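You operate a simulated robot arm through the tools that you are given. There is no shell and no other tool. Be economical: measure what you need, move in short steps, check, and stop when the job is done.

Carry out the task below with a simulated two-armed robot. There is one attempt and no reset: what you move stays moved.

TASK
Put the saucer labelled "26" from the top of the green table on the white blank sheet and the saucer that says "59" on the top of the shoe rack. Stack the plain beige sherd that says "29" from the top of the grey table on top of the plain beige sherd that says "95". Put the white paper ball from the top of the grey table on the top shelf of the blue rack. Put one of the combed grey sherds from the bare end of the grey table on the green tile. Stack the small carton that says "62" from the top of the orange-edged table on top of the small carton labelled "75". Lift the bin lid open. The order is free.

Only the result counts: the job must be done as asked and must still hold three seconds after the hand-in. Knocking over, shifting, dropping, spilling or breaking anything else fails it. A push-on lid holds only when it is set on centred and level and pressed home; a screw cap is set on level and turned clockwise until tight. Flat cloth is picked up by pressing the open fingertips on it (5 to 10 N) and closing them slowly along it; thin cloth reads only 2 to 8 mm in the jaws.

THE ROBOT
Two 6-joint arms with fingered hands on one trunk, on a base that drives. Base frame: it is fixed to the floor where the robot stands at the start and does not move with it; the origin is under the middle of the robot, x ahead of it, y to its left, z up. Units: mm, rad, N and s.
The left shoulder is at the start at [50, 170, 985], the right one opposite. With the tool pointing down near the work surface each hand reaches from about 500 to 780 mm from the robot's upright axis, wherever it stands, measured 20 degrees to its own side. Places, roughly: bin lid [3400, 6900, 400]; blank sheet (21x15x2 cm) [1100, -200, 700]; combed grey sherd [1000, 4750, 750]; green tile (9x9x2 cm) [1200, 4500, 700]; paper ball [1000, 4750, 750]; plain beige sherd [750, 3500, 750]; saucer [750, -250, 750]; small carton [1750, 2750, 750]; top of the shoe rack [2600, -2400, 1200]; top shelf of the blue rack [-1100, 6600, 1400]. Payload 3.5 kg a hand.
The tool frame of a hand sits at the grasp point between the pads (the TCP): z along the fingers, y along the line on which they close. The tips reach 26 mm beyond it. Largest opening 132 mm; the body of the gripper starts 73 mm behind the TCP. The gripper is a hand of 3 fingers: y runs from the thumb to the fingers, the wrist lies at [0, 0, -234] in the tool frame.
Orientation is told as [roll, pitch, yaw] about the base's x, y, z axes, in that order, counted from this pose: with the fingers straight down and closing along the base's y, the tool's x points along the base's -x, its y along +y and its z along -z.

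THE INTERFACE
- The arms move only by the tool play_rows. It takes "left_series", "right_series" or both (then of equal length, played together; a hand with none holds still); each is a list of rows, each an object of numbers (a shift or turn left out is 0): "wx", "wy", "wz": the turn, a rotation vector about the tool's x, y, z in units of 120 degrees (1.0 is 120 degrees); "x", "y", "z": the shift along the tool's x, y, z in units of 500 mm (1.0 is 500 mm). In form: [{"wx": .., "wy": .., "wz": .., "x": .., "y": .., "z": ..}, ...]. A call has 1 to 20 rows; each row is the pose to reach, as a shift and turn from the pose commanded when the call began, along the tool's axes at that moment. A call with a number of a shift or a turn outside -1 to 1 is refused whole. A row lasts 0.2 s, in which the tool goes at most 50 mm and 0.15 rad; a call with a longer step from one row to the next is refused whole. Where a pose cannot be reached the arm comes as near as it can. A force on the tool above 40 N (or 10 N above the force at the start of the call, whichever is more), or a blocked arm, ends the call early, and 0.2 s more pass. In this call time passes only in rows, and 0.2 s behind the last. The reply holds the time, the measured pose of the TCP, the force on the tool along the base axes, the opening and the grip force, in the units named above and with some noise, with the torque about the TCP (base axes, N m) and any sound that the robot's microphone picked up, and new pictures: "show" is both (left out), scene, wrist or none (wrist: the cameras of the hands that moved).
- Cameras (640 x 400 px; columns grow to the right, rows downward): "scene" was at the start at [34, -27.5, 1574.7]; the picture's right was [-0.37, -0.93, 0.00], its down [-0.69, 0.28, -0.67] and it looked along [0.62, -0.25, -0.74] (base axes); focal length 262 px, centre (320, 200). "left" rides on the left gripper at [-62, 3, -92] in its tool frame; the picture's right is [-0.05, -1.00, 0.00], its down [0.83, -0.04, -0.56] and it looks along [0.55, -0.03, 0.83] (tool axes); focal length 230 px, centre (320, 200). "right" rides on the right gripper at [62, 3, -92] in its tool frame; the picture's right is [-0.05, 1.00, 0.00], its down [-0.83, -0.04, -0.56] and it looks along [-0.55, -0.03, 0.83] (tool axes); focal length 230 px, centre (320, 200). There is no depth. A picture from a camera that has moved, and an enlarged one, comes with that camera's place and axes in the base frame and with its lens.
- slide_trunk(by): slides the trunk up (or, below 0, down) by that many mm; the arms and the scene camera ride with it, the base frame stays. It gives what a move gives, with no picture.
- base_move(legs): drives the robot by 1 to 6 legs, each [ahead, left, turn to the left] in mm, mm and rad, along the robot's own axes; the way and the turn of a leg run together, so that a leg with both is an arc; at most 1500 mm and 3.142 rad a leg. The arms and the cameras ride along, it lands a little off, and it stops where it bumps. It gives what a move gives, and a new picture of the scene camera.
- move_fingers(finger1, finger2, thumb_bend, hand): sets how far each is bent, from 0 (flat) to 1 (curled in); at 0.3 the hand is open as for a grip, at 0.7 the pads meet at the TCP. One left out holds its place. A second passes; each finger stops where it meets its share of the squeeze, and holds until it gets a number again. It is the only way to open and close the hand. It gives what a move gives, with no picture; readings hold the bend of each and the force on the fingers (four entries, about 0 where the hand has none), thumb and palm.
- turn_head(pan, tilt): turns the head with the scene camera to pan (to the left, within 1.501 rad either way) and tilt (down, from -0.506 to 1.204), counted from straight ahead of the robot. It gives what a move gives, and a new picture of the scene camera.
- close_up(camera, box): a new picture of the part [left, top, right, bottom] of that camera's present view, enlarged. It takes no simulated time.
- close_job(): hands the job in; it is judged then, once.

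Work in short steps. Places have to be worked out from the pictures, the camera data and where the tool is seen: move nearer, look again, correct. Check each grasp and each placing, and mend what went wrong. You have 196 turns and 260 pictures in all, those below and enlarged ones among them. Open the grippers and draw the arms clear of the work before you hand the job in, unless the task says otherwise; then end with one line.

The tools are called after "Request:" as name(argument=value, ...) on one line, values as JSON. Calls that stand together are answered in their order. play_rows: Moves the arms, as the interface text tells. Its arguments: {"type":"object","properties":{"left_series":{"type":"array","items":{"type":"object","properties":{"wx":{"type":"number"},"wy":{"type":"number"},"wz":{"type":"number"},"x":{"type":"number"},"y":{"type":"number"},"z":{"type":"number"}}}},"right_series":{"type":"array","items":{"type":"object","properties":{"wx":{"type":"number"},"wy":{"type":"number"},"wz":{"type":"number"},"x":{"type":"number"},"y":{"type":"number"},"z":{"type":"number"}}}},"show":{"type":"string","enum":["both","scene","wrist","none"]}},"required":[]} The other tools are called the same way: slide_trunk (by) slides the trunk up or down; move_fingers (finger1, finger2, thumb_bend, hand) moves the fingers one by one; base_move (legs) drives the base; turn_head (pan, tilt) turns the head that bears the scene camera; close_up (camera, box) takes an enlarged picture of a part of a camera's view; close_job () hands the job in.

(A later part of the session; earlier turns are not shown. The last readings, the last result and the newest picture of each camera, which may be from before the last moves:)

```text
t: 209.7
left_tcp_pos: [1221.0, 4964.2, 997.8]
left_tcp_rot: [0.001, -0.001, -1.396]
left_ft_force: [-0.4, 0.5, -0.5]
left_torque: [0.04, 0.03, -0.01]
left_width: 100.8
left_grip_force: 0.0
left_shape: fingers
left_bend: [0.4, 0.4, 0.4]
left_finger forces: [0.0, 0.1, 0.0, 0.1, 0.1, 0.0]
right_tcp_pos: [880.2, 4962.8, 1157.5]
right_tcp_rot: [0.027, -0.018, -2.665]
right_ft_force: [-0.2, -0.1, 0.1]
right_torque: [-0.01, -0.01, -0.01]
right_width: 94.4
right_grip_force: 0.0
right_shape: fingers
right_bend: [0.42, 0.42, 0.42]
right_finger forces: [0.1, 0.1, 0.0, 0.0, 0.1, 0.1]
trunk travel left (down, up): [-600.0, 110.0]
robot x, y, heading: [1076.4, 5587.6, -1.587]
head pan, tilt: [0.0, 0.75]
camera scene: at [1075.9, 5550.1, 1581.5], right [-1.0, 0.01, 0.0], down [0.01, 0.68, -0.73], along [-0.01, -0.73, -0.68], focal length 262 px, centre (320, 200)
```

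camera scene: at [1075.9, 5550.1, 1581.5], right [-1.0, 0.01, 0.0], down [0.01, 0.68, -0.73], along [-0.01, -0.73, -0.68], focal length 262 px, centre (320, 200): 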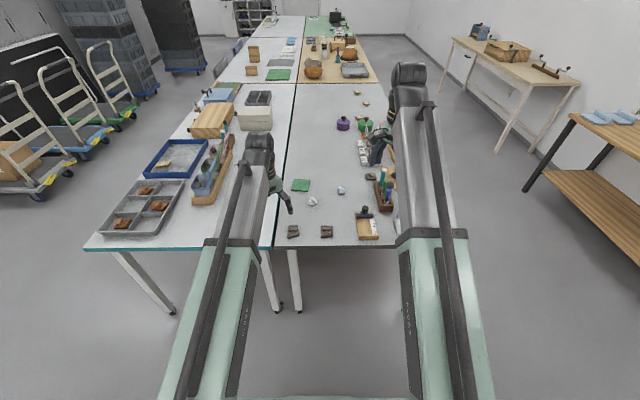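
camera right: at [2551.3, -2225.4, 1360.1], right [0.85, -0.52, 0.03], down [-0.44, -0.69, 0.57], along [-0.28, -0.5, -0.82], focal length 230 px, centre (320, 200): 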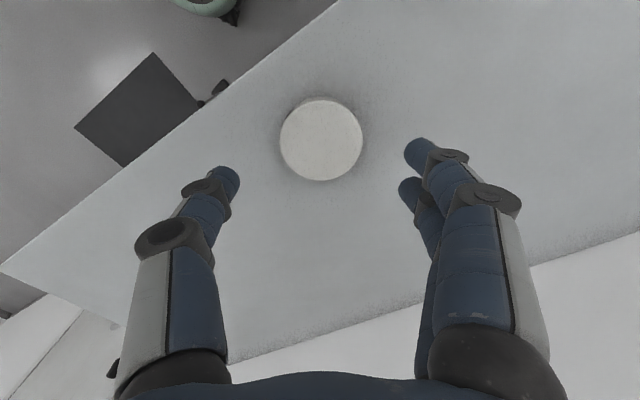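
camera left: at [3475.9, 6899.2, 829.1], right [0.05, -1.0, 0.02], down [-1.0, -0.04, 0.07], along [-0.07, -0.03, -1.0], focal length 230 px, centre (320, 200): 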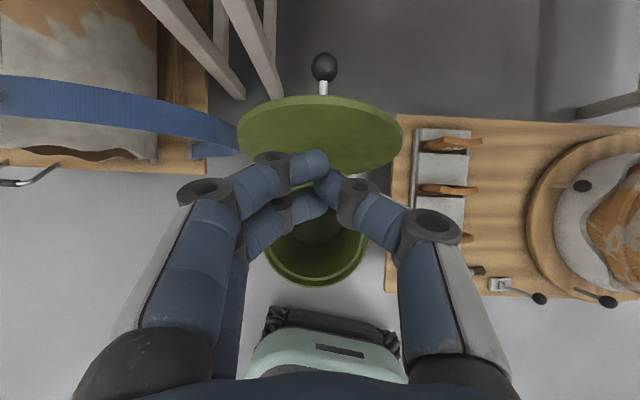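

I'm at the bare end of the grey table. I enlarge the area with the sherds, balls and green tile.

Request:
close_up(camera="scene", box=[265, 165, 395, 250])

Request:
close_up(camera="scene", box=[320, 80, 400, 140])

```text
4.71 times, centred on (330, 208) of scene
camera zoom: at [1075.9, 5550.1, 1581.5], right [-1.0, 0.01, 0.0], down [0.01, 0.68, -0.73], along [-0.01, -0.73, -0.68], focal length 1232 px, centre (273, 165)
```

zoom: 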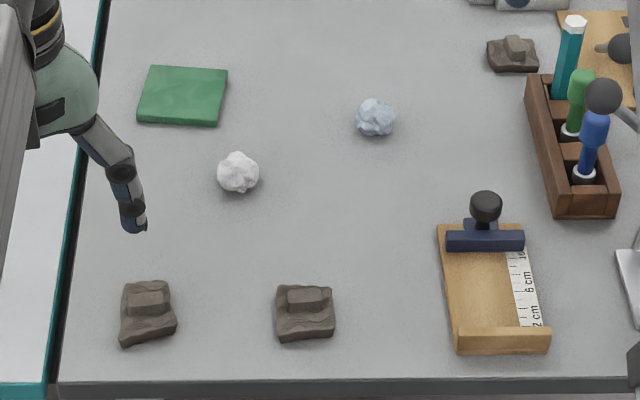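

```text
6.67 times, centred on (360, 110) of scene
camera zoom: at [1075.9, 5550.1, 1581.5], right [-1.0, 0.01, 0.0], down [0.01, 0.68, -0.73], along [-0.01, -0.73, -0.68], focal length 1746 px, centre (53, 800)
```

zoom: 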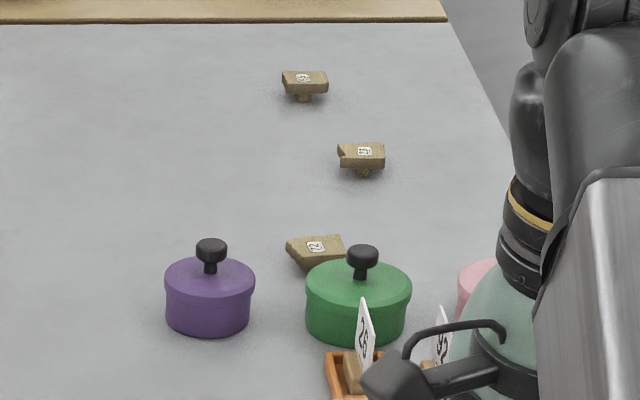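

White paper ball ≈(1098, 4673), tile ≈(1158, 4537), the two sherds ≈(1177, 4841) and (1038, 4842). I move to (900, 5430) to take the right-hand sherd with the left hand.

Request:
base_move(legs=[[0, -176, 0.01], [155, 0, 0]])

Request:
close_up(camera="left", box=[0, 0, 640, 400])

```text
t: 212.2
left_tcp_pos: [1046.4, 4808.7, 997.0]
left_tcp_rot: [0.0, 0.002, -1.388]
left_ft_force: [-0.4, -0.7, 0.1]
left_torque: [0.01, 0.0, 0.0]
left_width: 101.1
left_grip_force: 0.0
left_shape: fingers
left_bend: [0.4, 0.4, 0.4]
left_finger forces: [0.0, 0.0, 0.0, 0.0, 0.1, 0.1]
right_tcp_pos: [705.0, 4804.3, 1157.3]
right_tcp_rot: [0.026, -0.016, -2.656]
right_ft_force: [-1.1, 0.5, -0.6]
right_torque: [0.04, 0.01, 0.03]
right_width: 94.4
right_grip_force: 0.0
right_shape: fingers
right_bend: [0.42, 0.42, 0.42]
right_finger forces: [0.0, 0.0, 0.0, 0.0, 0.0, 0.1]
trunk travel left (down, up): [-600.0, 110.0]
robot x, y, heading: [894.2, 5436.7, -1.575]
head pan, tilt: [0.0, 0.75]
camera scene: at [896.9, 5392.6, 1581.4], right [-1.0, 0.01, 0.0], down [0.0, 0.68, -0.73], along [0.0, -0.73, -0.68], focal length 262 px, centre (320, 200)
```

scene: 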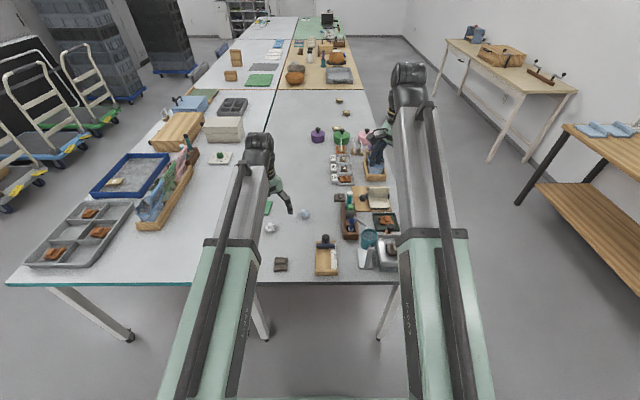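

```text
1.00 times, centred on (320, 200) of left (not enlarged: the box is as wide or as high as the picture)
camera zoom: at [1061.2, 4747.6, 1090.0], right [-0.97, -0.23, 0.0], down [-0.19, 0.81, 0.56], along [-0.13, 0.54, -0.83], focal length 230 px, centre (320, 200)
```

zoom: 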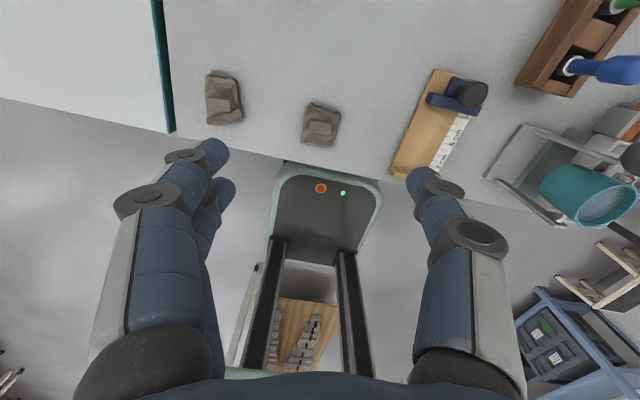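

Sherd at (1038, 4840), edges aligned with the table. I bring the left hand above it, squared, at z≈830.

Request:
play_rows(left_series=[{"x": 0.03, "z": 0.06, "wz": 0.03}, {"x": 0.065, "y": -0.005, "z": 0.14, "wz": 0.067}, {"x": 0.065, "y": -0.005, "z": 0.22, "wz": 0.067}, {"x": 0.065, "y": -0.005, "z": 0.29, "wz": 0.067}, {"x": 0.065, "y": -0.005, "z": 0.334, "wz": 0.067}], show="wrist")

```text
t: 213.4
left_tcp_pos: [1037.2, 4840.2, 829.8]
left_tcp_rot: [0.003, -0.001, -1.529]
left_ft_force: [0.5, 0.4, -0.6]
left_torque: [-0.03, -0.03, 0.0]
left_width: 100.9
left_grip_force: 0.0
left_shape: fingers
left_bend: [0.4, 0.4, 0.4]
left_finger forces: [0.1, 0.1, 0.0, 0.0, 0.0, 0.0]
right_tcp_pos: [706.2, 4805.4, 1158.2]
right_tcp_rot: [0.029, -0.018, -2.657]
right_ft_force: [-0.2, 0.0, -0.3]
right_torque: [-0.03, 0.01, 0.01]
right_width: 94.6
right_grip_force: 0.0
right_shape: fingers
right_bend: [0.42, 0.42, 0.42]
right_finger forces: [0.0, 0.1, 0.0, 0.0, 0.0, 0.0]
trunk travel left (down, up): [-600.0, 110.0]
robot x, y, heading: [894.0, 5435.6, -1.574]
head pan, tilt: [0.0, 0.75]
camera left: at [1043.8, 4778.7, 923.4], right [-1.0, -0.09, 0.0], down [-0.08, 0.83, 0.56], along [-0.05, 0.55, -0.83], focal length 230 px, centre (320, 200)
```

left: 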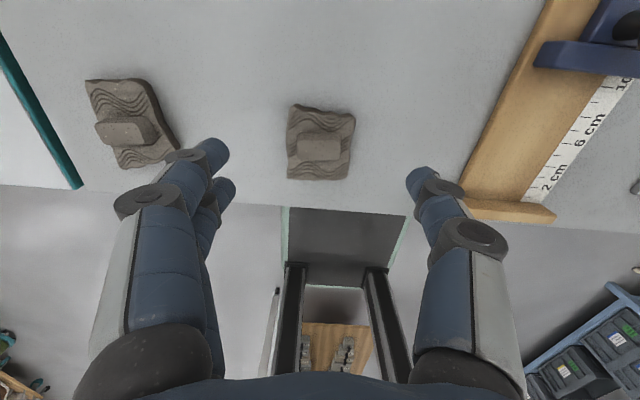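

Comb pattern confirmed. Well centred; I descend to z≈775 and close.

Request:
play_rows(left_series=[{"z": 0.04}, {"z": 0.08}, {"z": 0.1}, {"z": 0.11}], show="none")

Request:
move_fingers(hand="left", finger1=0.68, finger2=0.68, thumb_bend=0.68)

Request:
close_up(camera="left", box=[160, 80, 480, 280])

```text
t: 214.4
left_tcp_pos: [1038.5, 4840.0, 775.8]
left_tcp_rot: [0.001, 0.001, -1.528]
left_ft_force: [0.0, -0.2, 0.0]
left_torque: [0.02, 0.03, -0.02]
left_width: 101.0
left_grip_force: 0.0
left_shape: fingers
left_bend: [0.4, 0.4, 0.4]
left_finger forces: [0.0, 0.0, 0.0, 0.0, 0.0, 0.0]
right_tcp_pos: [704.3, 4805.0, 1158.0]
right_tcp_rot: [0.028, -0.018, -2.657]
right_ft_force: [-0.5, -0.1, -0.3]
right_torque: [0.03, -0.03, 0.0]
right_width: 94.6
right_grip_force: 0.1
right_shape: fingers
right_bend: [0.42, 0.42, 0.42]
right_finger forces: [0.0, 0.0, 0.0, 0.0, 0.0, 0.2]
trunk travel left (down, up): [-600.0, 110.0]
robot x, y, heading: [894.9, 5436.2, -1.574]
head pan, tilt: [0.0, 0.75]
```

```text
t: 215.4
left_tcp_pos: [1039.7, 4841.4, 775.7]
left_tcp_rot: [0.002, 0.0, -1.531]
left_ft_force: [-0.1, 0.3, -0.1]
left_torque: [-0.01, 0.0, -0.01]
left_width: 46.4
left_grip_force: 16.3
left_shape: fingers
left_bend: [0.58, 0.57, 0.6]
left_finger forces: [7.8, 8.0, 0.0, 0.0, 15.8, 0.1]
right_tcp_pos: [705.5, 4806.1, 1158.4]
right_tcp_rot: [0.03, -0.019, -2.655]
right_ft_force: [0.3, 0.1, 0.1]
right_torque: [0.03, 0.01, -0.01]
right_width: 94.3
right_grip_force: 0.1
right_shape: fingers
right_bend: [0.42, 0.42, 0.42]
right_finger forces: [0.0, 0.1, 0.1, 0.0, 0.1, 0.1]
trunk travel left (down, up): [-600.0, 110.0]
robot x, y, heading: [893.6, 5430.8, -1.578]
head pan, tilt: [0.0, 0.75]
```

```text
2.00 times, centred on (320, 180) of left
camera zoom: at [1044.5, 4778.4, 868.8], right [-1.0, -0.09, 0.0], down [-0.08, 0.83, 0.56], along [-0.05, 0.55, -0.83], focal length 460 px, centre (320, 240)
```

zoom: 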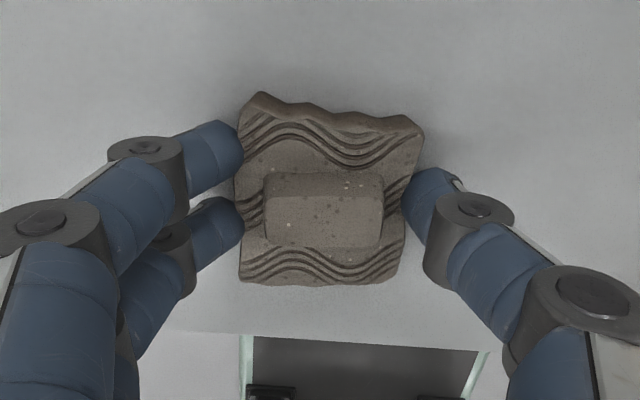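

Held at 16 N. I lift to z≈900 and drive ahead 215 mm to bring the tile within reach.

Request:
play_rows(left_series=[{"z": -0.05}, {"z": -0.12}, {"z": -0.19}, {"z": -0.25}], show="none")

Request:
base_move(legs=[[215, 0, 0]])

Request:
close_up(camera="left", box=[0, 0, 640, 400])

```text
t: 216.4
left_tcp_pos: [1037.6, 4841.0, 899.5]
left_tcp_rot: [0.001, 0.0, -1.53]
left_ft_force: [0.5, 0.1, -0.8]
left_torque: [0.01, -0.03, -0.01]
left_width: 46.6
left_grip_force: 15.9
left_shape: fingers
left_bend: [0.58, 0.57, 0.6]
left_finger forces: [7.8, 7.9, 0.1, 0.0, 15.8, 0.0]
right_tcp_pos: [705.3, 4805.2, 1159.2]
right_tcp_rot: [0.028, -0.019, -2.658]
right_ft_force: [0.8, 0.4, -0.4]
right_torque: [-0.03, 0.02, 0.01]
right_width: 94.5
right_grip_force: 0.0
right_shape: fingers
right_bend: [0.42, 0.42, 0.42]
right_finger forces: [0.1, 0.1, 0.0, 0.0, 0.0, 0.0]
trunk travel left (down, up): [-600.0, 110.0]
robot x, y, heading: [896.0, 5433.6, -1.576]
head pan, tilt: [0.0, 0.75]
```

```text
t: 218.1
left_tcp_pos: [1035.3, 4624.4, 899.7]
left_tcp_rot: [0.002, 0.002, -1.529]
left_ft_force: [-0.4, -0.1, -0.1]
left_torque: [0.02, 0.0, -0.03]
left_width: 46.3
left_grip_force: 15.8
left_shape: fingers
left_bend: [0.58, 0.57, 0.6]
left_finger forces: [7.9, 7.9, 0.0, 0.0, 15.8, 0.1]
right_tcp_pos: [706.0, 4588.9, 1157.3]
right_tcp_rot: [0.024, -0.017, -2.654]
right_ft_force: [-0.6, 0.2, 0.5]
right_torque: [0.02, 0.02, 0.01]
right_width: 94.2
right_grip_force: 0.0
right_shape: fingers
right_bend: [0.42, 0.42, 0.42]
right_finger forces: [0.0, 0.0, 0.1, 0.1, 0.0, 0.0]
trunk travel left (down, up): [-600.0, 110.0]
robot x, y, heading: [893.6, 5219.8, -1.575]
head pan, tilt: [0.0, 0.75]
camera scene: at [895.8, 5177.9, 1581.4], right [-1.0, 0.0, 0.0], down [0.0, 0.68, -0.73], along [0.0, -0.73, -0.68], focal length 262 px, centre (320, 200)
```

scene: 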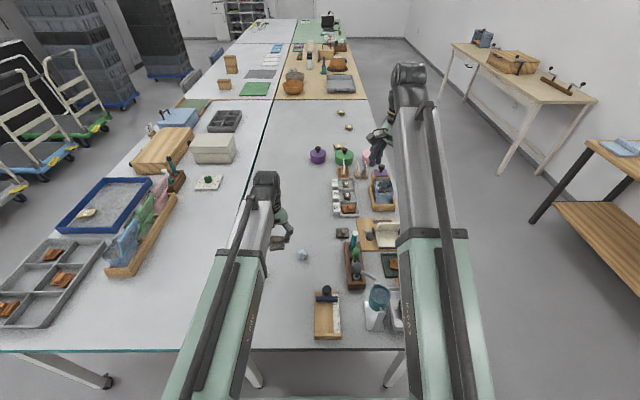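

```text
1.00 times, centred on (320, 200) of left (not enlarged: the box is as wide or as high as the picture)
camera zoom: at [1042.8, 4562.3, 992.6], right [-1.0, -0.09, 0.0], down [-0.08, 0.83, 0.56], along [-0.05, 0.55, -0.83], focal length 230 px, centre (320, 200)
```

zoom: 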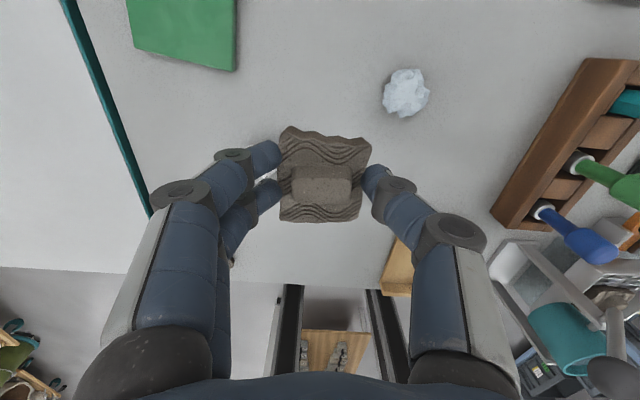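

Tile centre computes to (1160, 4538), slightly rotated. I carry the sherd over it and lower to z≈830.

Request:
play_rows(left_series=[{"x": -0.05, "y": 0.06}, {"x": -0.1, "y": 0.13}, {"x": -0.15, "y": 0.19}, {"x": -0.182, "y": 0.24}, {"x": -0.182, "y": 0.24, "z": 0.07}, {"x": -0.182, "y": 0.24, "z": 0.13}], show="wrist")

```text
t: 219.5
left_tcp_pos: [1160.7, 4540.4, 833.9]
left_tcp_rot: [0.002, 0.0, -1.528]
left_ft_force: [0.4, -0.9, -0.2]
left_torque: [0.01, 0.02, -0.01]
left_width: 46.5
left_grip_force: 16.0
left_shape: fingers
left_bend: [0.58, 0.57, 0.6]
left_finger forces: [7.8, 7.7, 0.0, 0.0, 15.7, 0.0]
right_tcp_pos: [705.9, 4589.9, 1157.7]
right_tcp_rot: [0.026, -0.018, -2.656]
right_ft_force: [-0.6, 1.0, 0.0]
right_torque: [-0.02, 0.0, 0.02]
right_width: 94.7
right_grip_force: 0.0
right_shape: fingers
right_bend: [0.42, 0.42, 0.42]
right_finger forces: [0.0, 0.1, 0.0, 0.1, 0.0, 0.1]
trunk travel left (down, up): [-600.0, 110.0]
robot x, y, heading: [898.7, 5222.6, -1.577]
head pan, tilt: [0.0, 0.75]
camera left: at [1167.2, 4477.1, 927.5], right [-1.0, -0.09, 0.0], down [-0.08, 0.83, 0.56], along [-0.05, 0.55, -0.83], focal length 230 px, centre (320, 200)
```

left: 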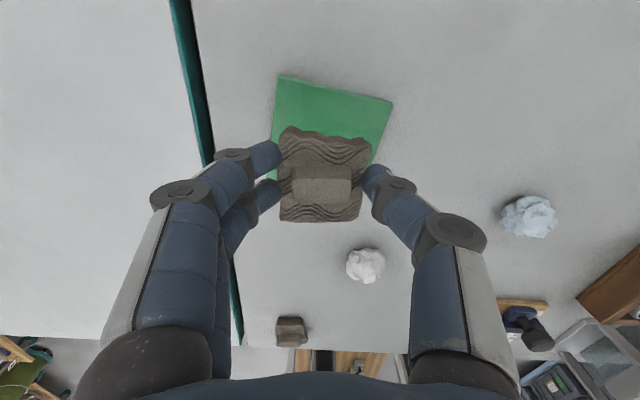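

Aligned with the tile. I lower with guarded small steps.

Request:
play_rows(left_series=[{"z": 0.04}, {"z": 0.064}, {"z": 0.076}, {"z": 0.088}, {"z": 0.096}, {"z": 0.104}], show="wrist")

```text
t: 220.9
left_tcp_pos: [1161.5, 4540.0, 784.9]
left_tcp_rot: [0.002, -0.002, -1.528]
left_ft_force: [-0.4, 0.3, 8.0]
left_torque: [0.01, 0.07, -0.03]
left_width: 46.1
left_grip_force: 15.7
left_shape: fingers
left_bend: [0.58, 0.57, 0.61]
left_finger forces: [7.9, 7.9, 0.0, 0.1, 15.7, 0.1]
right_tcp_pos: [705.4, 4591.8, 1158.8]
right_tcp_rot: [0.028, -0.019, -2.653]
right_ft_force: [0.5, 0.2, 1.0]
right_torque: [0.0, -0.01, -0.01]
right_width: 94.4
right_grip_force: 0.2
right_shape: fingers
right_bend: [0.42, 0.42, 0.42]
right_finger forces: [0.1, 0.0, 0.1, 0.0, 0.1, 0.0]
trunk travel left (down, up): [-600.0, 110.0]
robot x, y, heading: [895.5, 5220.8, -1.573]
head pan, tilt: [0.0, 0.75]
camera left: at [1167.0, 4478.1, 878.0], right [-1.0, -0.09, 0.0], down [-0.08, 0.83, 0.55], along [-0.05, 0.55, -0.83], focal length 230 px, centre (320, 200)
```

left: 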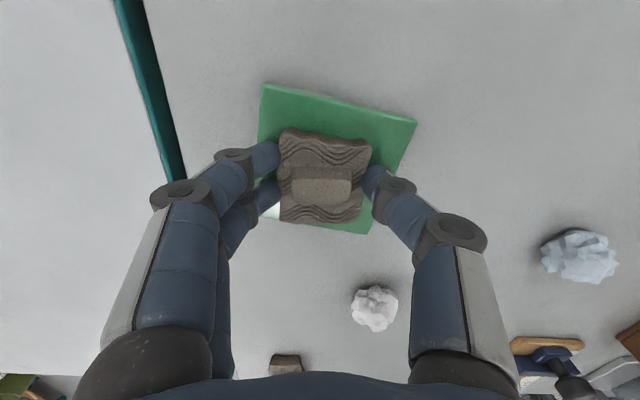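

Contact with the tile (8 N). I release and lift.

Request:
move_fingers(hand="left", finger1=0.42, finger2=0.42, thumb_bend=0.42)

Request:
play_rows(left_series=[{"z": -0.03}, {"z": -0.08}, {"z": -0.15}, {"z": -0.21}], show="wrist")

```text
t: 221.9
left_tcp_pos: [1160.5, 4539.0, 784.2]
left_tcp_rot: [0.001, 0.0, -1.53]
left_ft_force: [-0.2, 0.0, -0.4]
left_torque: [0.0, -0.02, -0.03]
left_width: 94.3
left_grip_force: 0.2
left_shape: fingers
left_bend: [0.42, 0.42, 0.42]
left_finger forces: [0.1, 0.1, 0.1, 0.0, 0.1, 0.0]
right_tcp_pos: [706.2, 4590.7, 1158.7]
right_tcp_rot: [0.028, -0.019, -2.656]
right_ft_force: [0.0, 0.2, -0.3]
right_torque: [0.01, 0.0, -0.02]
right_width: 94.6
right_grip_force: 0.0
right_shape: fingers
right_bend: [0.42, 0.42, 0.42]
right_finger forces: [0.1, 0.0, 0.1, 0.1, 0.0, 0.1]
trunk travel left (down, up): [-600.0, 110.0]
robot x, y, heading: [900.2, 5222.8, -1.575]
head pan, tilt: [0.0, 0.75]
```

```text
t: 222.9
left_tcp_pos: [1161.6, 4539.5, 887.7]
left_tcp_rot: [0.002, 0.0, -1.53]
left_ft_force: [0.1, 0.3, -0.8]
left_torque: [0.0, -0.04, 0.03]
left_width: 94.2
left_grip_force: 0.0
left_shape: fingers
left_bend: [0.42, 0.42, 0.42]
left_finger forces: [0.1, 0.1, 0.0, 0.0, 0.0, 0.0]
right_tcp_pos: [705.1, 4590.5, 1159.1]
right_tcp_rot: [0.028, -0.02, -2.655]
right_ft_force: [0.8, -0.3, 0.6]
right_torque: [0.0, 0.01, 0.01]
right_width: 94.3
right_grip_force: 0.0
right_shape: fingers
right_bend: [0.42, 0.42, 0.42]
right_finger forces: [0.0, 0.0, 0.0, 0.0, 0.0, 0.1]
trunk travel left (down, up): [-600.0, 110.0]
robot x, y, heading: [899.2, 5220.2, -1.579]
head pan, tilt: [0.0, 0.75]
camera left: at [1166.7, 4477.5, 981.5], right [-1.0, -0.09, 0.0], down [-0.08, 0.83, 0.56], along [-0.05, 0.55, -0.83], focal length 230 px, centre (320, 200)
```

left: 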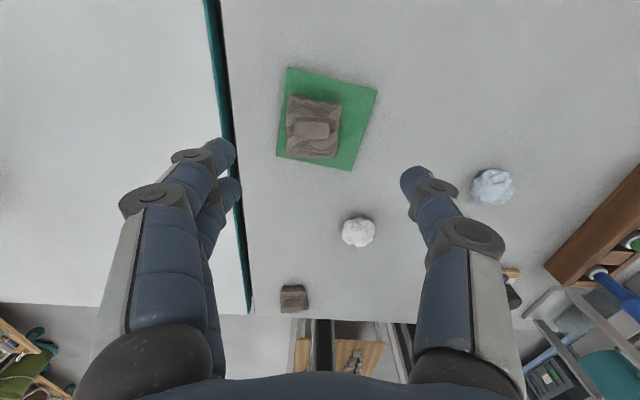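

The sherd is on the tile. Paper ball at about (1099, 4670): I move the left hand above it.

Request:
play_rows(left_series=[{"x": 0.07, "y": -0.03}, {"x": 0.14, "y": -0.06}, {"x": 0.2, "y": -0.09}, {"x": 0.268, "y": -0.114}, {"x": 0.268, "y": -0.114, "z": 0.08}, {"x": 0.268, "y": -0.114, "z": 0.12}], show="wrist")

```text
t: 224.3
left_tcp_pos: [1100.0, 4670.7, 829.5]
left_tcp_rot: [0.002, -0.001, -1.527]
left_ft_force: [0.1, 0.4, 0.7]
left_torque: [0.03, 0.0, 0.03]
left_width: 94.2
left_grip_force: 0.0
left_shape: fingers
left_bend: [0.42, 0.42, 0.42]
left_finger forces: [0.0, 0.0, 0.0, 0.0, 0.1, 0.0]
right_tcp_pos: [704.1, 4591.1, 1158.2]
right_tcp_rot: [0.028, -0.018, -2.654]
right_ft_force: [0.4, -0.1, -0.1]
right_torque: [0.02, -0.02, -0.02]
right_width: 94.5
right_grip_force: 0.1
right_shape: fingers
right_bend: [0.42, 0.42, 0.42]
right_finger forces: [0.0, 0.0, 0.0, 0.0, 0.0, 0.1]
trunk travel left (down, up): [-600.0, 110.0]
robot x, y, heading: [898.6, 5220.7, -1.574]
head pan, tilt: [0.0, 0.75]
camera left: at [1105.4, 4609.0, 922.7], right [-1.0, -0.09, 0.0], down [-0.08, 0.83, 0.56], along [-0.05, 0.55, -0.83], focal length 230 px, centre (320, 200)
```

left: 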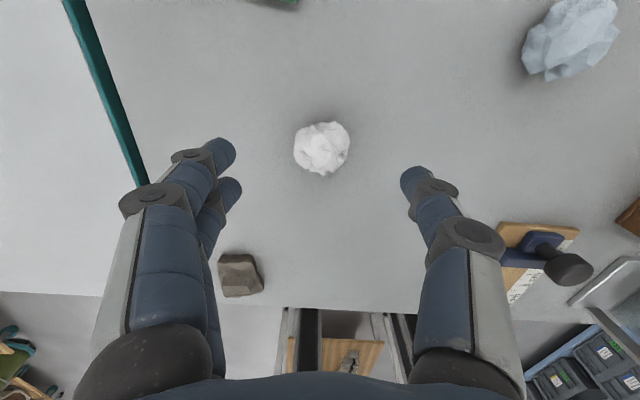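

Centred. Descend to z≈776 and close gently on the ball.

Request:
play_rows(left_series=[{"z": 0.04, "y": -0.003}, {"z": 0.08, "y": -0.003}, {"z": 0.1, "y": -0.003}, {"z": 0.107, "y": -0.003}], show="none")

Request:
move_fingers(hand="left", finger1=0.63, finger2=0.63, thumb_bend=0.63)

Request:
close_up(camera="left", box=[160, 80, 480, 280])

```text
t: 225.3
left_tcp_pos: [1098.0, 4669.4, 775.1]
left_tcp_rot: [0.002, -0.001, -1.529]
left_ft_force: [0.0, 0.2, 0.3]
left_torque: [-0.04, -0.02, 0.01]
left_width: 94.5
left_grip_force: 0.0
left_shape: fingers
left_bend: [0.42, 0.42, 0.42]
left_finger forces: [0.0, 0.0, 0.0, 0.1, 0.1, 0.0]
right_tcp_pos: [706.4, 4590.5, 1157.4]
right_tcp_rot: [0.029, -0.019, -2.654]
right_ft_force: [-0.5, 0.3, 0.3]
right_torque: [0.06, -0.01, 0.0]
right_width: 94.5
right_grip_force: 0.0
right_shape: fingers
right_bend: [0.42, 0.42, 0.42]
right_finger forces: [0.1, 0.1, 0.0, 0.1, 0.0, 0.1]
trunk travel left (down, up): [-600.0, 110.0]
robot x, y, heading: [893.2, 5218.3, -1.576]
head pan, tilt: [0.0, 0.75]
```

```text
t: 226.3
left_tcp_pos: [1099.0, 4669.7, 774.7]
left_tcp_rot: [0.001, -0.003, -1.529]
left_ft_force: [0.8, 0.1, -0.5]
left_torque: [0.02, -0.01, 0.04]
left_width: 35.6
left_grip_force: 4.8
left_shape: fingers
left_bend: [0.61, 0.59, 0.61]
left_finger forces: [1.7, 2.9, 0.0, 0.0, 4.5, 0.0]
right_tcp_pos: [705.8, 4590.3, 1157.6]
right_tcp_rot: [0.027, -0.017, -2.655]
right_ft_force: [0.5, 1.2, 0.2]
right_torque: [0.0, -0.01, -0.01]
right_width: 94.2
right_grip_force: 0.0
right_shape: fingers
right_bend: [0.42, 0.42, 0.42]
right_finger forces: [0.1, 0.0, 0.0, 0.1, 0.0, 0.1]
trunk travel left (down, up): [-600.0, 110.0]
robot x, y, heading: [896.0, 5223.7, -1.578]
head pan, tilt: [0.0, 0.75]
```

```text
2.00 times, centred on (320, 180) of left
camera zoom: at [1104.0, 4607.9, 868.3], right [-1.0, -0.09, 0.0], down [-0.08, 0.83, 0.56], along [-0.05, 0.55, -0.83], focal length 460 px, centre (320, 240)
```

zoom: 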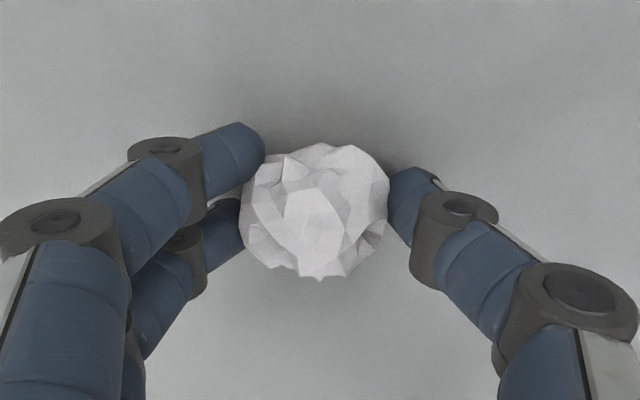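

Holding the ball (5 N). I firm up slightly, lift to about z=1000, and check it.

Request:
move_fingers(hand="left", finger1=0.65, finger2=0.65, thumb_bend=0.65)

Request:
play_rows(left_series=[{"z": -0.05}, {"z": -0.13}, {"z": -0.21}, {"z": -0.29}, {"z": -0.37}, {"z": -0.45}], show="wrist")

```text
t: 227.3
left_tcp_pos: [1097.4, 4669.9, 773.9]
left_tcp_rot: [0.0, 0.0, -1.528]
left_ft_force: [0.6, 1.7, 0.8]
left_torque: [0.01, 0.0, 0.0]
left_width: 34.6
left_grip_force: 7.4
left_shape: fingers
left_bend: [0.61, 0.59, 0.62]
left_finger forces: [3.0, 4.2, 0.1, 0.0, 6.9, 0.1]
right_tcp_pos: [705.6, 4590.4, 1158.8]
right_tcp_rot: [0.028, -0.02, -2.655]
right_ft_force: [0.4, 0.8, -0.1]
right_torque: [0.0, 0.03, 0.01]
right_width: 94.4
right_grip_force: 0.0
right_shape: fingers
right_bend: [0.42, 0.42, 0.42]
right_finger forces: [0.1, 0.0, 0.0, 0.1, 0.0, 0.0]
trunk travel left (down, up): [-600.0, 110.0]
robot x, y, heading: [895.8, 5222.0, -1.579]
head pan, tilt: [0.0, 0.75]
```

```text
t: 228.7
left_tcp_pos: [1096.1, 4672.1, 998.3]
left_tcp_rot: [0.003, -0.001, -1.529]
left_ft_force: [-0.1, 0.4, -0.6]
left_torque: [0.03, -0.03, 0.01]
left_width: 34.4
left_grip_force: 7.1
left_shape: fingers
left_bend: [0.61, 0.59, 0.62]
left_finger forces: [2.9, 4.3, 0.0, 0.1, 6.9, 0.1]
right_tcp_pos: [704.2, 4590.1, 1158.2]
right_tcp_rot: [0.027, -0.02, -2.655]
right_ft_force: [-0.2, -0.3, -0.2]
right_torque: [0.04, 0.01, 0.03]
right_width: 94.4
right_grip_force: 0.1
right_shape: fingers
right_bend: [0.42, 0.42, 0.42]
right_finger forces: [0.1, 0.0, 0.0, 0.0, 0.1, 0.0]
trunk travel left (down, up): [-600.0, 110.0]
robot x, y, heading: [898.5, 5222.5, -1.57]
head pan, tilt: [0.0, 0.75]
camera left: at [1101.6, 4609.2, 1092.3], right [-1.0, -0.09, 0.0], down [-0.08, 0.83, 0.56], along [-0.05, 0.55, -0.83], focal length 230 px, centre (320, 200)
```

left: 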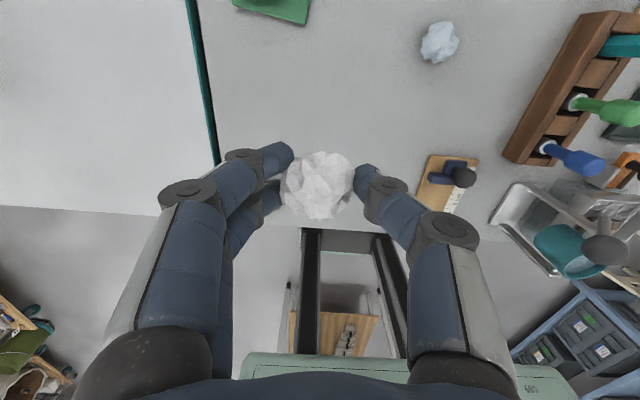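

Ball secure. I back out of the table end, turn to face -x, drive towards the wall and look at the blue rack.

Request:
base_move(legs=[[-300, 0, 0], [0, 0, -1.571], [1000, 0, 0]])

Request:
turn_head(pan=-0.7, tilt=0.35)

```text
t: 239.3
left_tcp_pos: [-650.9, 5301.0, 998.2]
left_tcp_rot: [0.004, -0.001, -3.077]
left_ft_force: [-0.3, 0.1, -0.3]
left_torque: [-0.01, -0.03, 0.02]
left_width: 34.6
left_grip_force: 7.0
left_shape: fingers
left_bend: [0.61, 0.59, 0.62]
left_finger forces: [3.1, 4.3, 0.0, 0.0, 6.8, 0.0]
right_tcp_pos: [-740.7, 5689.6, 1158.5]
right_tcp_rot: [0.025, -0.02, 2.083]
right_ft_force: [-0.1, -0.5, -0.9]
right_torque: [0.0, -0.01, 0.04]
right_width: 94.3
right_grip_force: 0.1
right_shape: fingers
right_bend: [0.42, 0.42, 0.42]
right_finger forces: [0.1, 0.1, 0.0, 0.0, 0.0, 0.1]
trunk travel left (down, up): [-600.0, 110.0]
robot x, y, heading: [-103.5, 5513.3, -3.125]
head pan, tilt: [0.0, 0.75]
camera scene: at [-148.7, 5515.4, 1581.5], right [-0.02, 1.0, 0.0], down [0.68, 0.01, -0.73], along [-0.73, -0.01, -0.68], focal length 262 px, centre (320, 200)
```

scene: 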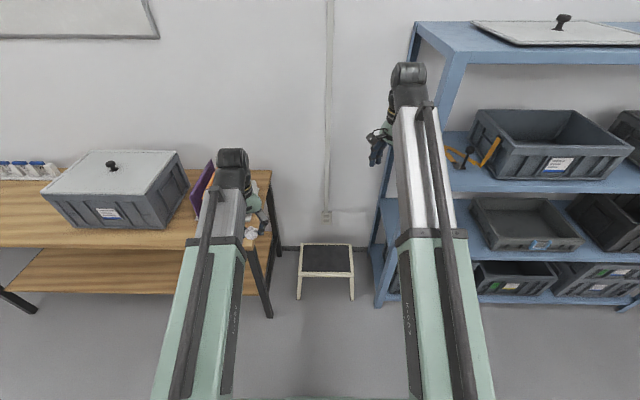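

```text
t: 240.4
left_tcp_pos: [-651.7, 5302.0, 998.9]
left_tcp_rot: [0.004, 0.0, -3.076]
left_ft_force: [-0.5, 0.6, -0.1]
left_torque: [0.04, -0.03, 0.01]
left_width: 34.6
left_grip_force: 7.4
left_shape: fingers
left_bend: [0.61, 0.59, 0.62]
left_finger forces: [2.9, 4.3, 0.1, 0.0, 6.8, 0.0]
right_tcp_pos: [-741.6, 5689.3, 1159.4]
right_tcp_rot: [0.027, -0.02, 2.083]
right_ft_force: [1.3, -0.5, -0.3]
right_torque: [0.03, 0.01, 0.0]
right_width: 94.5
right_grip_force: 0.1
right_shape: fingers
right_bend: [0.42, 0.42, 0.42]
right_finger forces: [0.0, 0.1, 0.1, 0.0, 0.0, 0.0]
trunk travel left (down, up): [-600.0, 110.0]
robot x, y, heading: [-102.4, 5513.3, -3.125]
head pan, tilt: [-0.7, 0.351]
camera scene: at [-137.7, 5575.5, 1617.1], right [0.63, 0.78, 0.0], down [0.27, -0.22, -0.94], along [-0.73, 0.59, -0.34], focal length 262 px, centre (320, 200)
```

scene: 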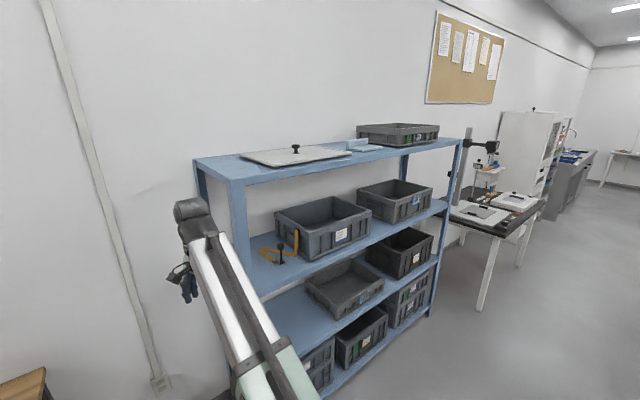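

I zoom on the rack top to find free space.

Request:
close_up(camera="scene", box=[180, 110, 480, 220])

```text
2.13 times, centred on (330, 165) of scene
camera zoom: at [-137.7, 5575.5, 1617.1], right [0.63, 0.78, 0.0], down [0.27, -0.22, -0.94], along [-0.73, 0.59, -0.34], focal length 559 px, centre (299, 275)
```

zoom: 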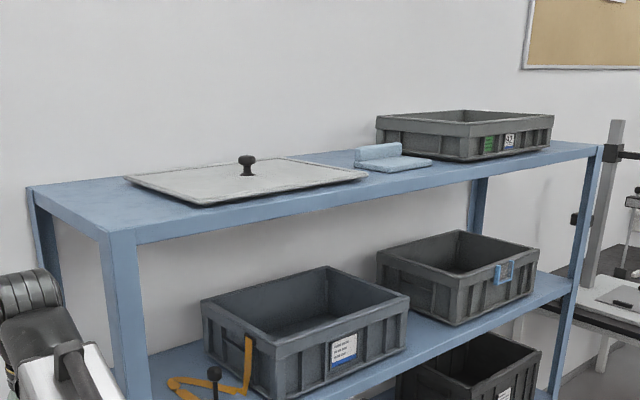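

Free spot on the rack top: its south end around (-1000, 5945), clear of the white lid (y>6050). I raise the trunk and swing the left hand to point forward with the ball, and pull the right hand back a bit.

Request:
slide_trunk(by=110)

Request:
play_rows(left_series=[{"x": -0.0604, "z": -0.0326, "wy": -0.0521}, {"x": -0.1198, "z": -0.0706, "wy": -0.1042}, {"x": -0.1784, "z": -0.1144, "wy": -0.1563}, {"x": -0.2352, "z": -0.1632, "wy": -0.2083}, {"x": -0.2894, "z": -0.2172, "wy": -0.2604}, {"x": -0.341, "z": -0.2756, "wy": -0.3125}, {"x": -0.389, "z": -0.3388, "wy": -0.3646}, {"x": -0.433, "z": -0.4058, "wy": -0.4167}, {"x": -0.4732, "z": -0.4766, "wy": -0.4688}, {"x": -0.5086, "z": -0.5504, "wy": -0.5208}, {"x": -0.5388, "z": -0.6266, "wy": -0.5729}, {"x": -0.564, "z": -0.7048, "wy": -0.625}], right_series=[{"x": 0.023, "y": -0.04}, {"x": 0.046, "y": -0.08}, {"x": 0.069, "y": -0.122}, {"x": 0.069, "y": -0.122}, {"x": 0.069, "y": -0.122}, {"x": 0.069, "y": -0.122}, {"x": 0.069, "y": -0.122}, {"x": 0.069, "y": -0.122}, {"x": 0.069, "y": -0.122}, {"x": 0.069, "y": -0.122}, {"x": 0.069, "y": -0.122}, {"x": 0.069, "y": -0.122}], show="both")

```text
t: 241.8
left_tcp_pos: [-651.9, 5302.6, 1107.0]
left_tcp_rot: [0.002, 0.0, -3.076]
left_ft_force: [-0.8, -0.1, -0.5]
left_torque: [0.03, 0.0, 0.02]
left_width: 34.2
left_grip_force: 7.1
left_shape: fingers
left_bend: [0.61, 0.59, 0.62]
left_finger forces: [2.9, 4.2, 0.0, 0.1, 6.7, 0.1]
right_tcp_pos: [-740.4, 5690.4, 1268.1]
right_tcp_rot: [0.026, -0.018, 2.08]
right_ft_force: [0.1, -0.2, -0.6]
right_torque: [-0.03, 0.03, 0.02]
right_width: 94.4
right_grip_force: 0.0
right_shape: fingers
right_bend: [0.42, 0.42, 0.42]
right_finger forces: [0.0, 0.0, 0.0, 0.0, 0.1, 0.0]
trunk travel left (down, up): [-710.0, 0.0]
robot x, y, heading: [-106.3, 5515.3, -3.127]
head pan, tilt: [-0.7, 0.351]
```

```text
t: 244.4
left_tcp_pos: [-933.7, 5285.2, 1459.1]
left_tcp_rot: [0.009, -1.312, -3.084]
left_ft_force: [-0.6, -0.5, -0.3]
left_torque: [0.04, 0.01, 0.0]
left_width: 34.2
left_grip_force: 6.9
left_shape: fingers
left_bend: [0.61, 0.59, 0.62]
left_finger forces: [3.0, 4.3, 0.1, 0.0, 6.8, 0.1]
right_tcp_pos: [-676.4, 5690.6, 1254.7]
right_tcp_rot: [0.031, -0.022, 2.078]
right_ft_force: [0.1, 0.1, -0.3]
right_torque: [-0.01, 0.02, -0.01]
right_width: 94.4
right_grip_force: 0.0
right_shape: fingers
right_bend: [0.42, 0.42, 0.42]
right_finger forces: [0.0, 0.0, 0.0, 0.1, 0.0, 0.1]
right hand out of reach, approached as far as the arm can: row 3, 4, 5, 6, 7, 8, 9, 10, 11, 12
trunk travel left (down, up): [-710.0, 0.0]
robot x, y, heading: [-105.5, 5514.8, -3.126]
head pan, tilt: [-0.7, 0.351]
camera scene: at [-137.7, 5575.7, 1727.1], right [0.63, 0.78, 0.0], down [0.27, -0.22, -0.94], along [-0.73, 0.59, -0.34], focal length 262 px, centre (320, 200)
camera right: at [-644.5, 5635.6, 1345.6], right [-0.9, -0.44, 0.03], down [-0.35, 0.74, 0.57], along [-0.28, 0.5, -0.82], focal length 230 px, centre (320, 200)
camera left: at [-859.6, 5285.4, 1544.2], right [-0.08, 1.0, 0.05], down [0.75, 0.09, -0.66], along [-0.66, -0.02, -0.75], focal length 230 px, centre (320, 200)
```

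scene: 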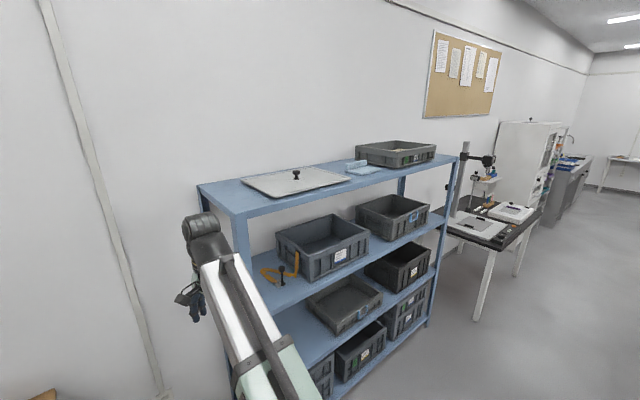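
right: 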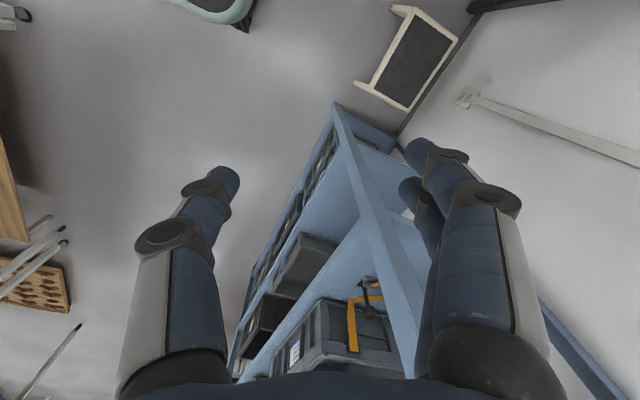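
left: 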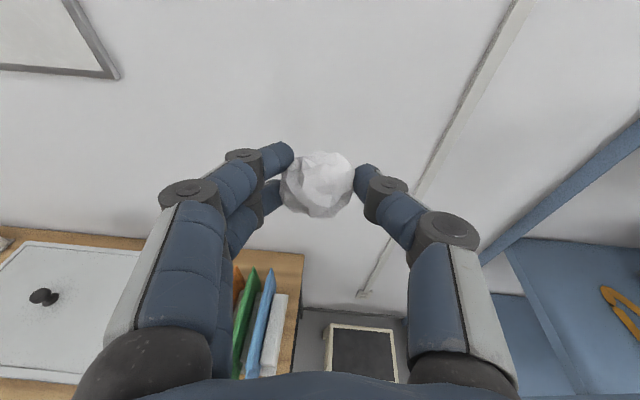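

Hand points forward with the ball at z≈1459; rack top is z≈1396, edge corner (-924, 5848). I strafe right ~645 mm and move slightly ahead so the ball comes over the free end.

Request:
base_move(legs=[[0, -640, 0], [45, 0, 0]])

Request:
turn_head(pan=0.2, tilt=0.5)

Request:
close_up(camera="left", box=[0, 0, 640, 400])

```text
t: 248.5
left_tcp_pos: [-995.1, 5909.6, 1457.7]
left_tcp_rot: [0.008, -1.305, -3.073]
left_ft_force: [-0.5, -0.4, 0.3]
left_torque: [0.02, 0.04, -0.03]
left_width: 34.3
left_grip_force: 7.1
left_shape: fingers
left_bend: [0.61, 0.59, 0.62]
left_finger forces: [3.0, 4.2, 0.0, 0.1, 6.7, 0.0]
right_tcp_pos: [-740.8, 6317.6, 1253.4]
right_tcp_rot: [0.028, -0.02, 2.089]
right_ft_force: [-0.6, 0.0, -0.6]
right_torque: [0.01, -0.04, 0.02]
right_width: 94.2
right_grip_force: 0.1
right_shape: fingers
right_bend: [0.42, 0.42, 0.42]
right_finger forces: [0.1, 0.0, 0.0, 0.0, 0.1, 0.0]
trunk travel left (down, up): [-710.0, 0.0]
robot x, y, heading: [-164.6, 6145.2, -3.119]
head pan, tilt: [-0.7, 0.351]
camera scene: at [-202.4, 6207.8, 1727.0], right [0.62, 0.78, 0.0], down [0.27, -0.21, -0.94], along [-0.73, 0.58, -0.35], focal length 262 px, centre (320, 200)
```

scene: 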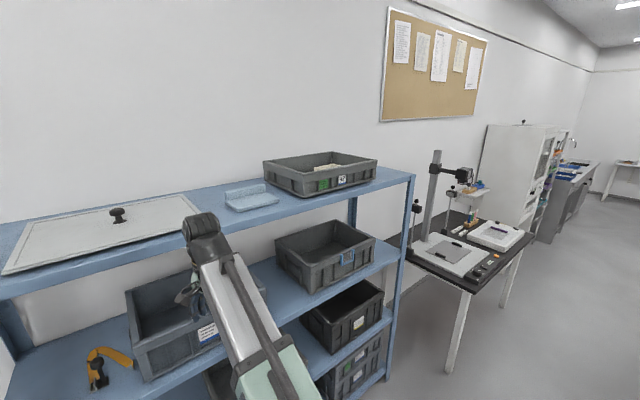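

```text
t: 249.7
left_tcp_pos: [-990.4, 5909.1, 1459.5]
left_tcp_rot: [0.008, -1.308, -3.074]
left_ft_force: [0.2, 0.0, -0.2]
left_torque: [0.05, -0.01, -0.03]
left_width: 34.3
left_grip_force: 6.6
left_shape: fingers
left_bend: [0.61, 0.59, 0.62]
left_finger forces: [3.0, 4.3, 0.1, 0.0, 6.8, 0.0]
right_tcp_pos: [-738.7, 6318.0, 1254.1]
right_tcp_rot: [0.032, -0.02, 2.089]
right_ft_force: [0.5, 1.0, 0.3]
right_torque: [-0.01, 0.01, 0.0]
right_width: 94.3
right_grip_force: 0.0
right_shape: fingers
right_bend: [0.42, 0.42, 0.42]
right_finger forces: [0.1, 0.0, 0.1, 0.1, 0.1, 0.0]
trunk travel left (down, up): [-710.0, 0.0]
robot x, y, heading: [-162.1, 6146.3, -3.112]
head pan, tilt: [0.201, 0.499]
camera scene: at [-214.0, 6129.2, 1713.5], right [-0.23, 0.97, 0.0], down [0.47, 0.11, -0.88], along [-0.86, -0.2, -0.48], focal length 262 px, centre (320, 200)
```

scene: 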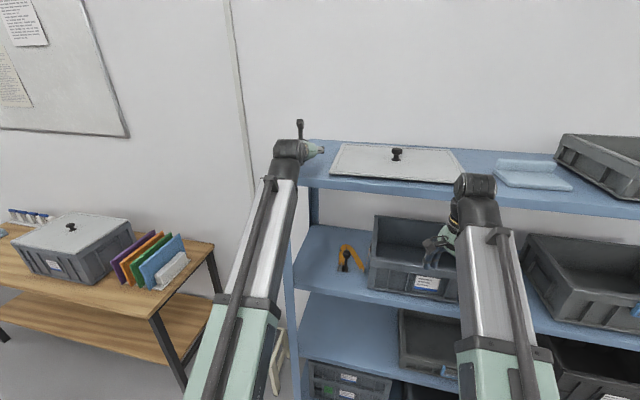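

```text
1.00 times, centred on (320, 200) of left (not enlarged: the box is as wide or as high as the picture)
camera zoom: at [-917.3, 5910.2, 1543.8], right [-0.09, 0.99, 0.05], down [0.75, 0.1, -0.66], along [-0.66, -0.02, -0.75], focal length 230 px, centre (320, 200)
```

zoom: 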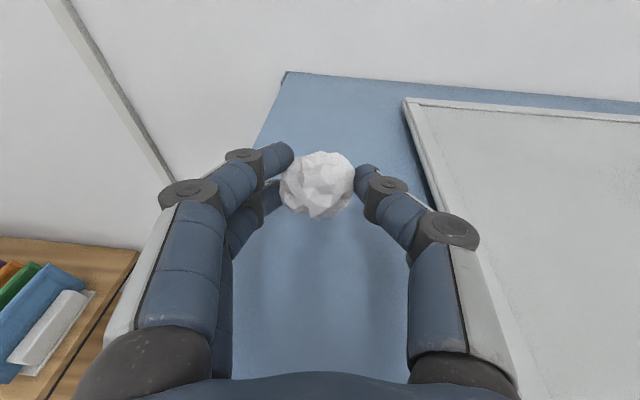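

The ball is over clear board (y 5827–6004). I lower vertically in guarded steps.

Request:
play_rows(left_series=[{"x": 0.0193, "z": 0.0052}, {"x": 0.0386, "z": 0.0104}, {"x": 0.0541, "z": 0.0146}, {"x": 0.0618, "z": 0.0166}], show="wrist")

Request:
close_up(camera="scene", box=[260, 110, 360, 200])

```text
t: 250.7
left_tcp_pos: [-991.0, 5907.9, 1433.2]
left_tcp_rot: [0.016, -1.319, -3.079]
left_ft_force: [-6.9, -3.4, 27.6]
left_torque: [-0.69, 0.78, -0.14]
left_width: 35.1
left_grip_force: 18.2
left_shape: fingers
left_bend: [0.61, 0.6, 0.62]
left_finger forces: [4.4, 26.8, 0.0, 0.0, 5.9, 0.0]
right_tcp_pos: [-737.2, 6317.5, 1256.3]
right_tcp_rot: [0.032, -0.024, 2.088]
right_ft_force: [0.4, 0.1, 0.6]
right_torque: [0.01, 0.01, -0.02]
right_width: 94.6
right_grip_force: 0.0
right_shape: fingers
right_bend: [0.42, 0.42, 0.42]
right_finger forces: [0.1, 0.0, 0.1, 0.0, 0.0, 0.1]
trunk travel left (down, up): [-710.0, 0.0]
robot x, y, heading: [-166.0, 6148.2, -3.115]
head pan, tilt: [0.201, 0.499]
camera left: at [-915.4, 5910.4, 1517.0], right [-0.09, 0.99, 0.05], down [0.74, 0.1, -0.67], along [-0.67, -0.02, -0.74], focal length 230 px, centre (320, 200)
```

left: 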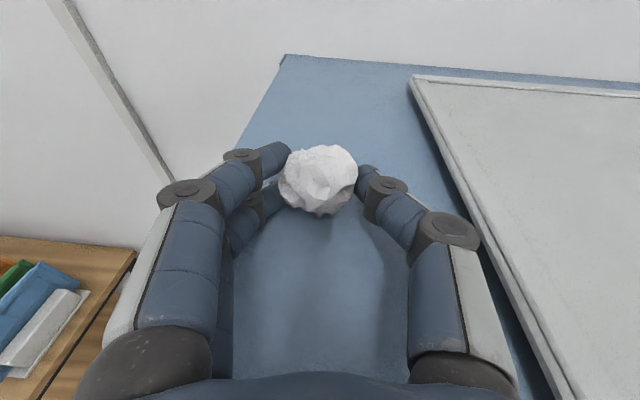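

```text
4.44 times, centred on (310, 155) of scene
camera zoom: at [-212.1, 6129.7, 1714.0], right [-0.23, 0.97, 0.0], down [0.47, 0.11, -0.88], along [-0.86, -0.2, -0.48], focal length 1164 px, centre (364, 400)
```

zoom: 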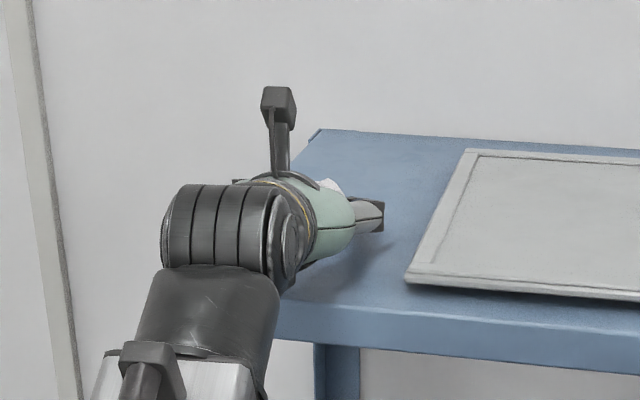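

The lower finger touched the board (TCP z=1433), so the ball is only a few mm above it. I ease up 2 mm and open a little.

Request:
play_rows(left_series=[{"x": -0.008, "z": -0.002}], show="none")

Request:
move_fingers(hand="left", finger1=0.52, finger2=0.52, thumb_bend=0.52)

Request:
close_up(camera="left", box=[160, 80, 480, 280])

```text
t: 251.1
left_tcp_pos: [-990.0, 5908.3, 1433.7]
left_tcp_rot: [0.009, -1.315, -3.075]
left_ft_force: [-2.6, -2.4, 20.9]
left_torque: [-0.54, 0.56, -0.01]
left_width: 34.9
left_grip_force: 15.5
left_shape: fingers
left_bend: [0.61, 0.6, 0.62]
left_finger forces: [4.1, 21.5, 0.1, 0.0, 5.8, 0.1]
right_tcp_pos: [-737.2, 6317.8, 1254.9]
right_tcp_rot: [0.033, -0.021, 2.09]
right_ft_force: [-0.5, 0.7, -0.3]
right_torque: [0.02, -0.03, 0.01]
right_width: 94.4
right_grip_force: 0.0
right_shape: fingers
right_bend: [0.42, 0.42, 0.42]
right_finger forces: [0.0, 0.0, 0.0, 0.0, 0.1, 0.1]
trunk travel left (down, up): [-710.0, 0.0]
robot x, y, heading: [-167.1, 6147.8, -3.11]
head pan, tilt: [0.201, 0.499]
```

```text
t: 252.1
left_tcp_pos: [-989.9, 5910.7, 1434.2]
left_tcp_rot: [0.01, -1.313, -3.077]
left_ft_force: [-0.3, 5.3, 18.8]
left_torque: [-0.43, 0.46, -0.16]
left_width: 60.7
left_grip_force: 9.2
left_shape: fingers
left_bend: [0.52, 0.59, 0.52]
left_finger forces: [0.0, 19.1, 0.1, 0.0, 0.0, 0.1]
right_tcp_pos: [-736.7, 6318.9, 1255.3]
right_tcp_rot: [0.035, -0.022, 2.089]
right_ft_force: [-0.2, 0.0, -0.6]
right_torque: [0.0, 0.0, 0.03]
right_width: 94.4
right_grip_force: 0.0
right_shape: fingers
right_bend: [0.42, 0.42, 0.42]
right_finger forces: [0.0, 0.0, 0.1, 0.0, 0.0, 0.0]
trunk travel left (down, up): [-710.0, 0.0]
robot x, y, heading: [-165.4, 6141.5, -3.119]
head pan, tilt: [0.201, 0.499]
```

```text
2.00 times, centred on (320, 180) of left
camera zoom: at [-916.0, 5911.8, 1517.8], right [-0.09, 0.99, 0.05], down [0.74, 0.1, -0.66], along [-0.66, -0.02, -0.75], focal length 460 px, centre (320, 240)
```

zoom: 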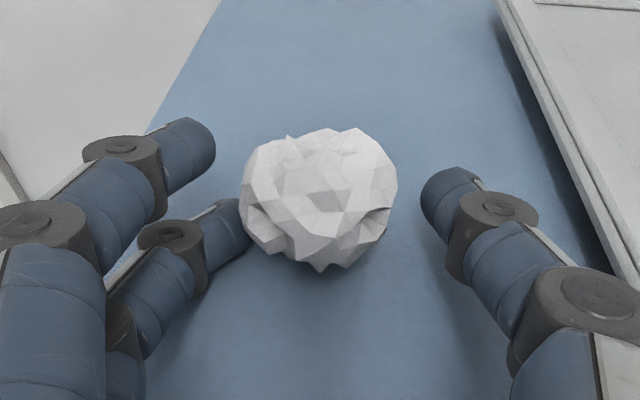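

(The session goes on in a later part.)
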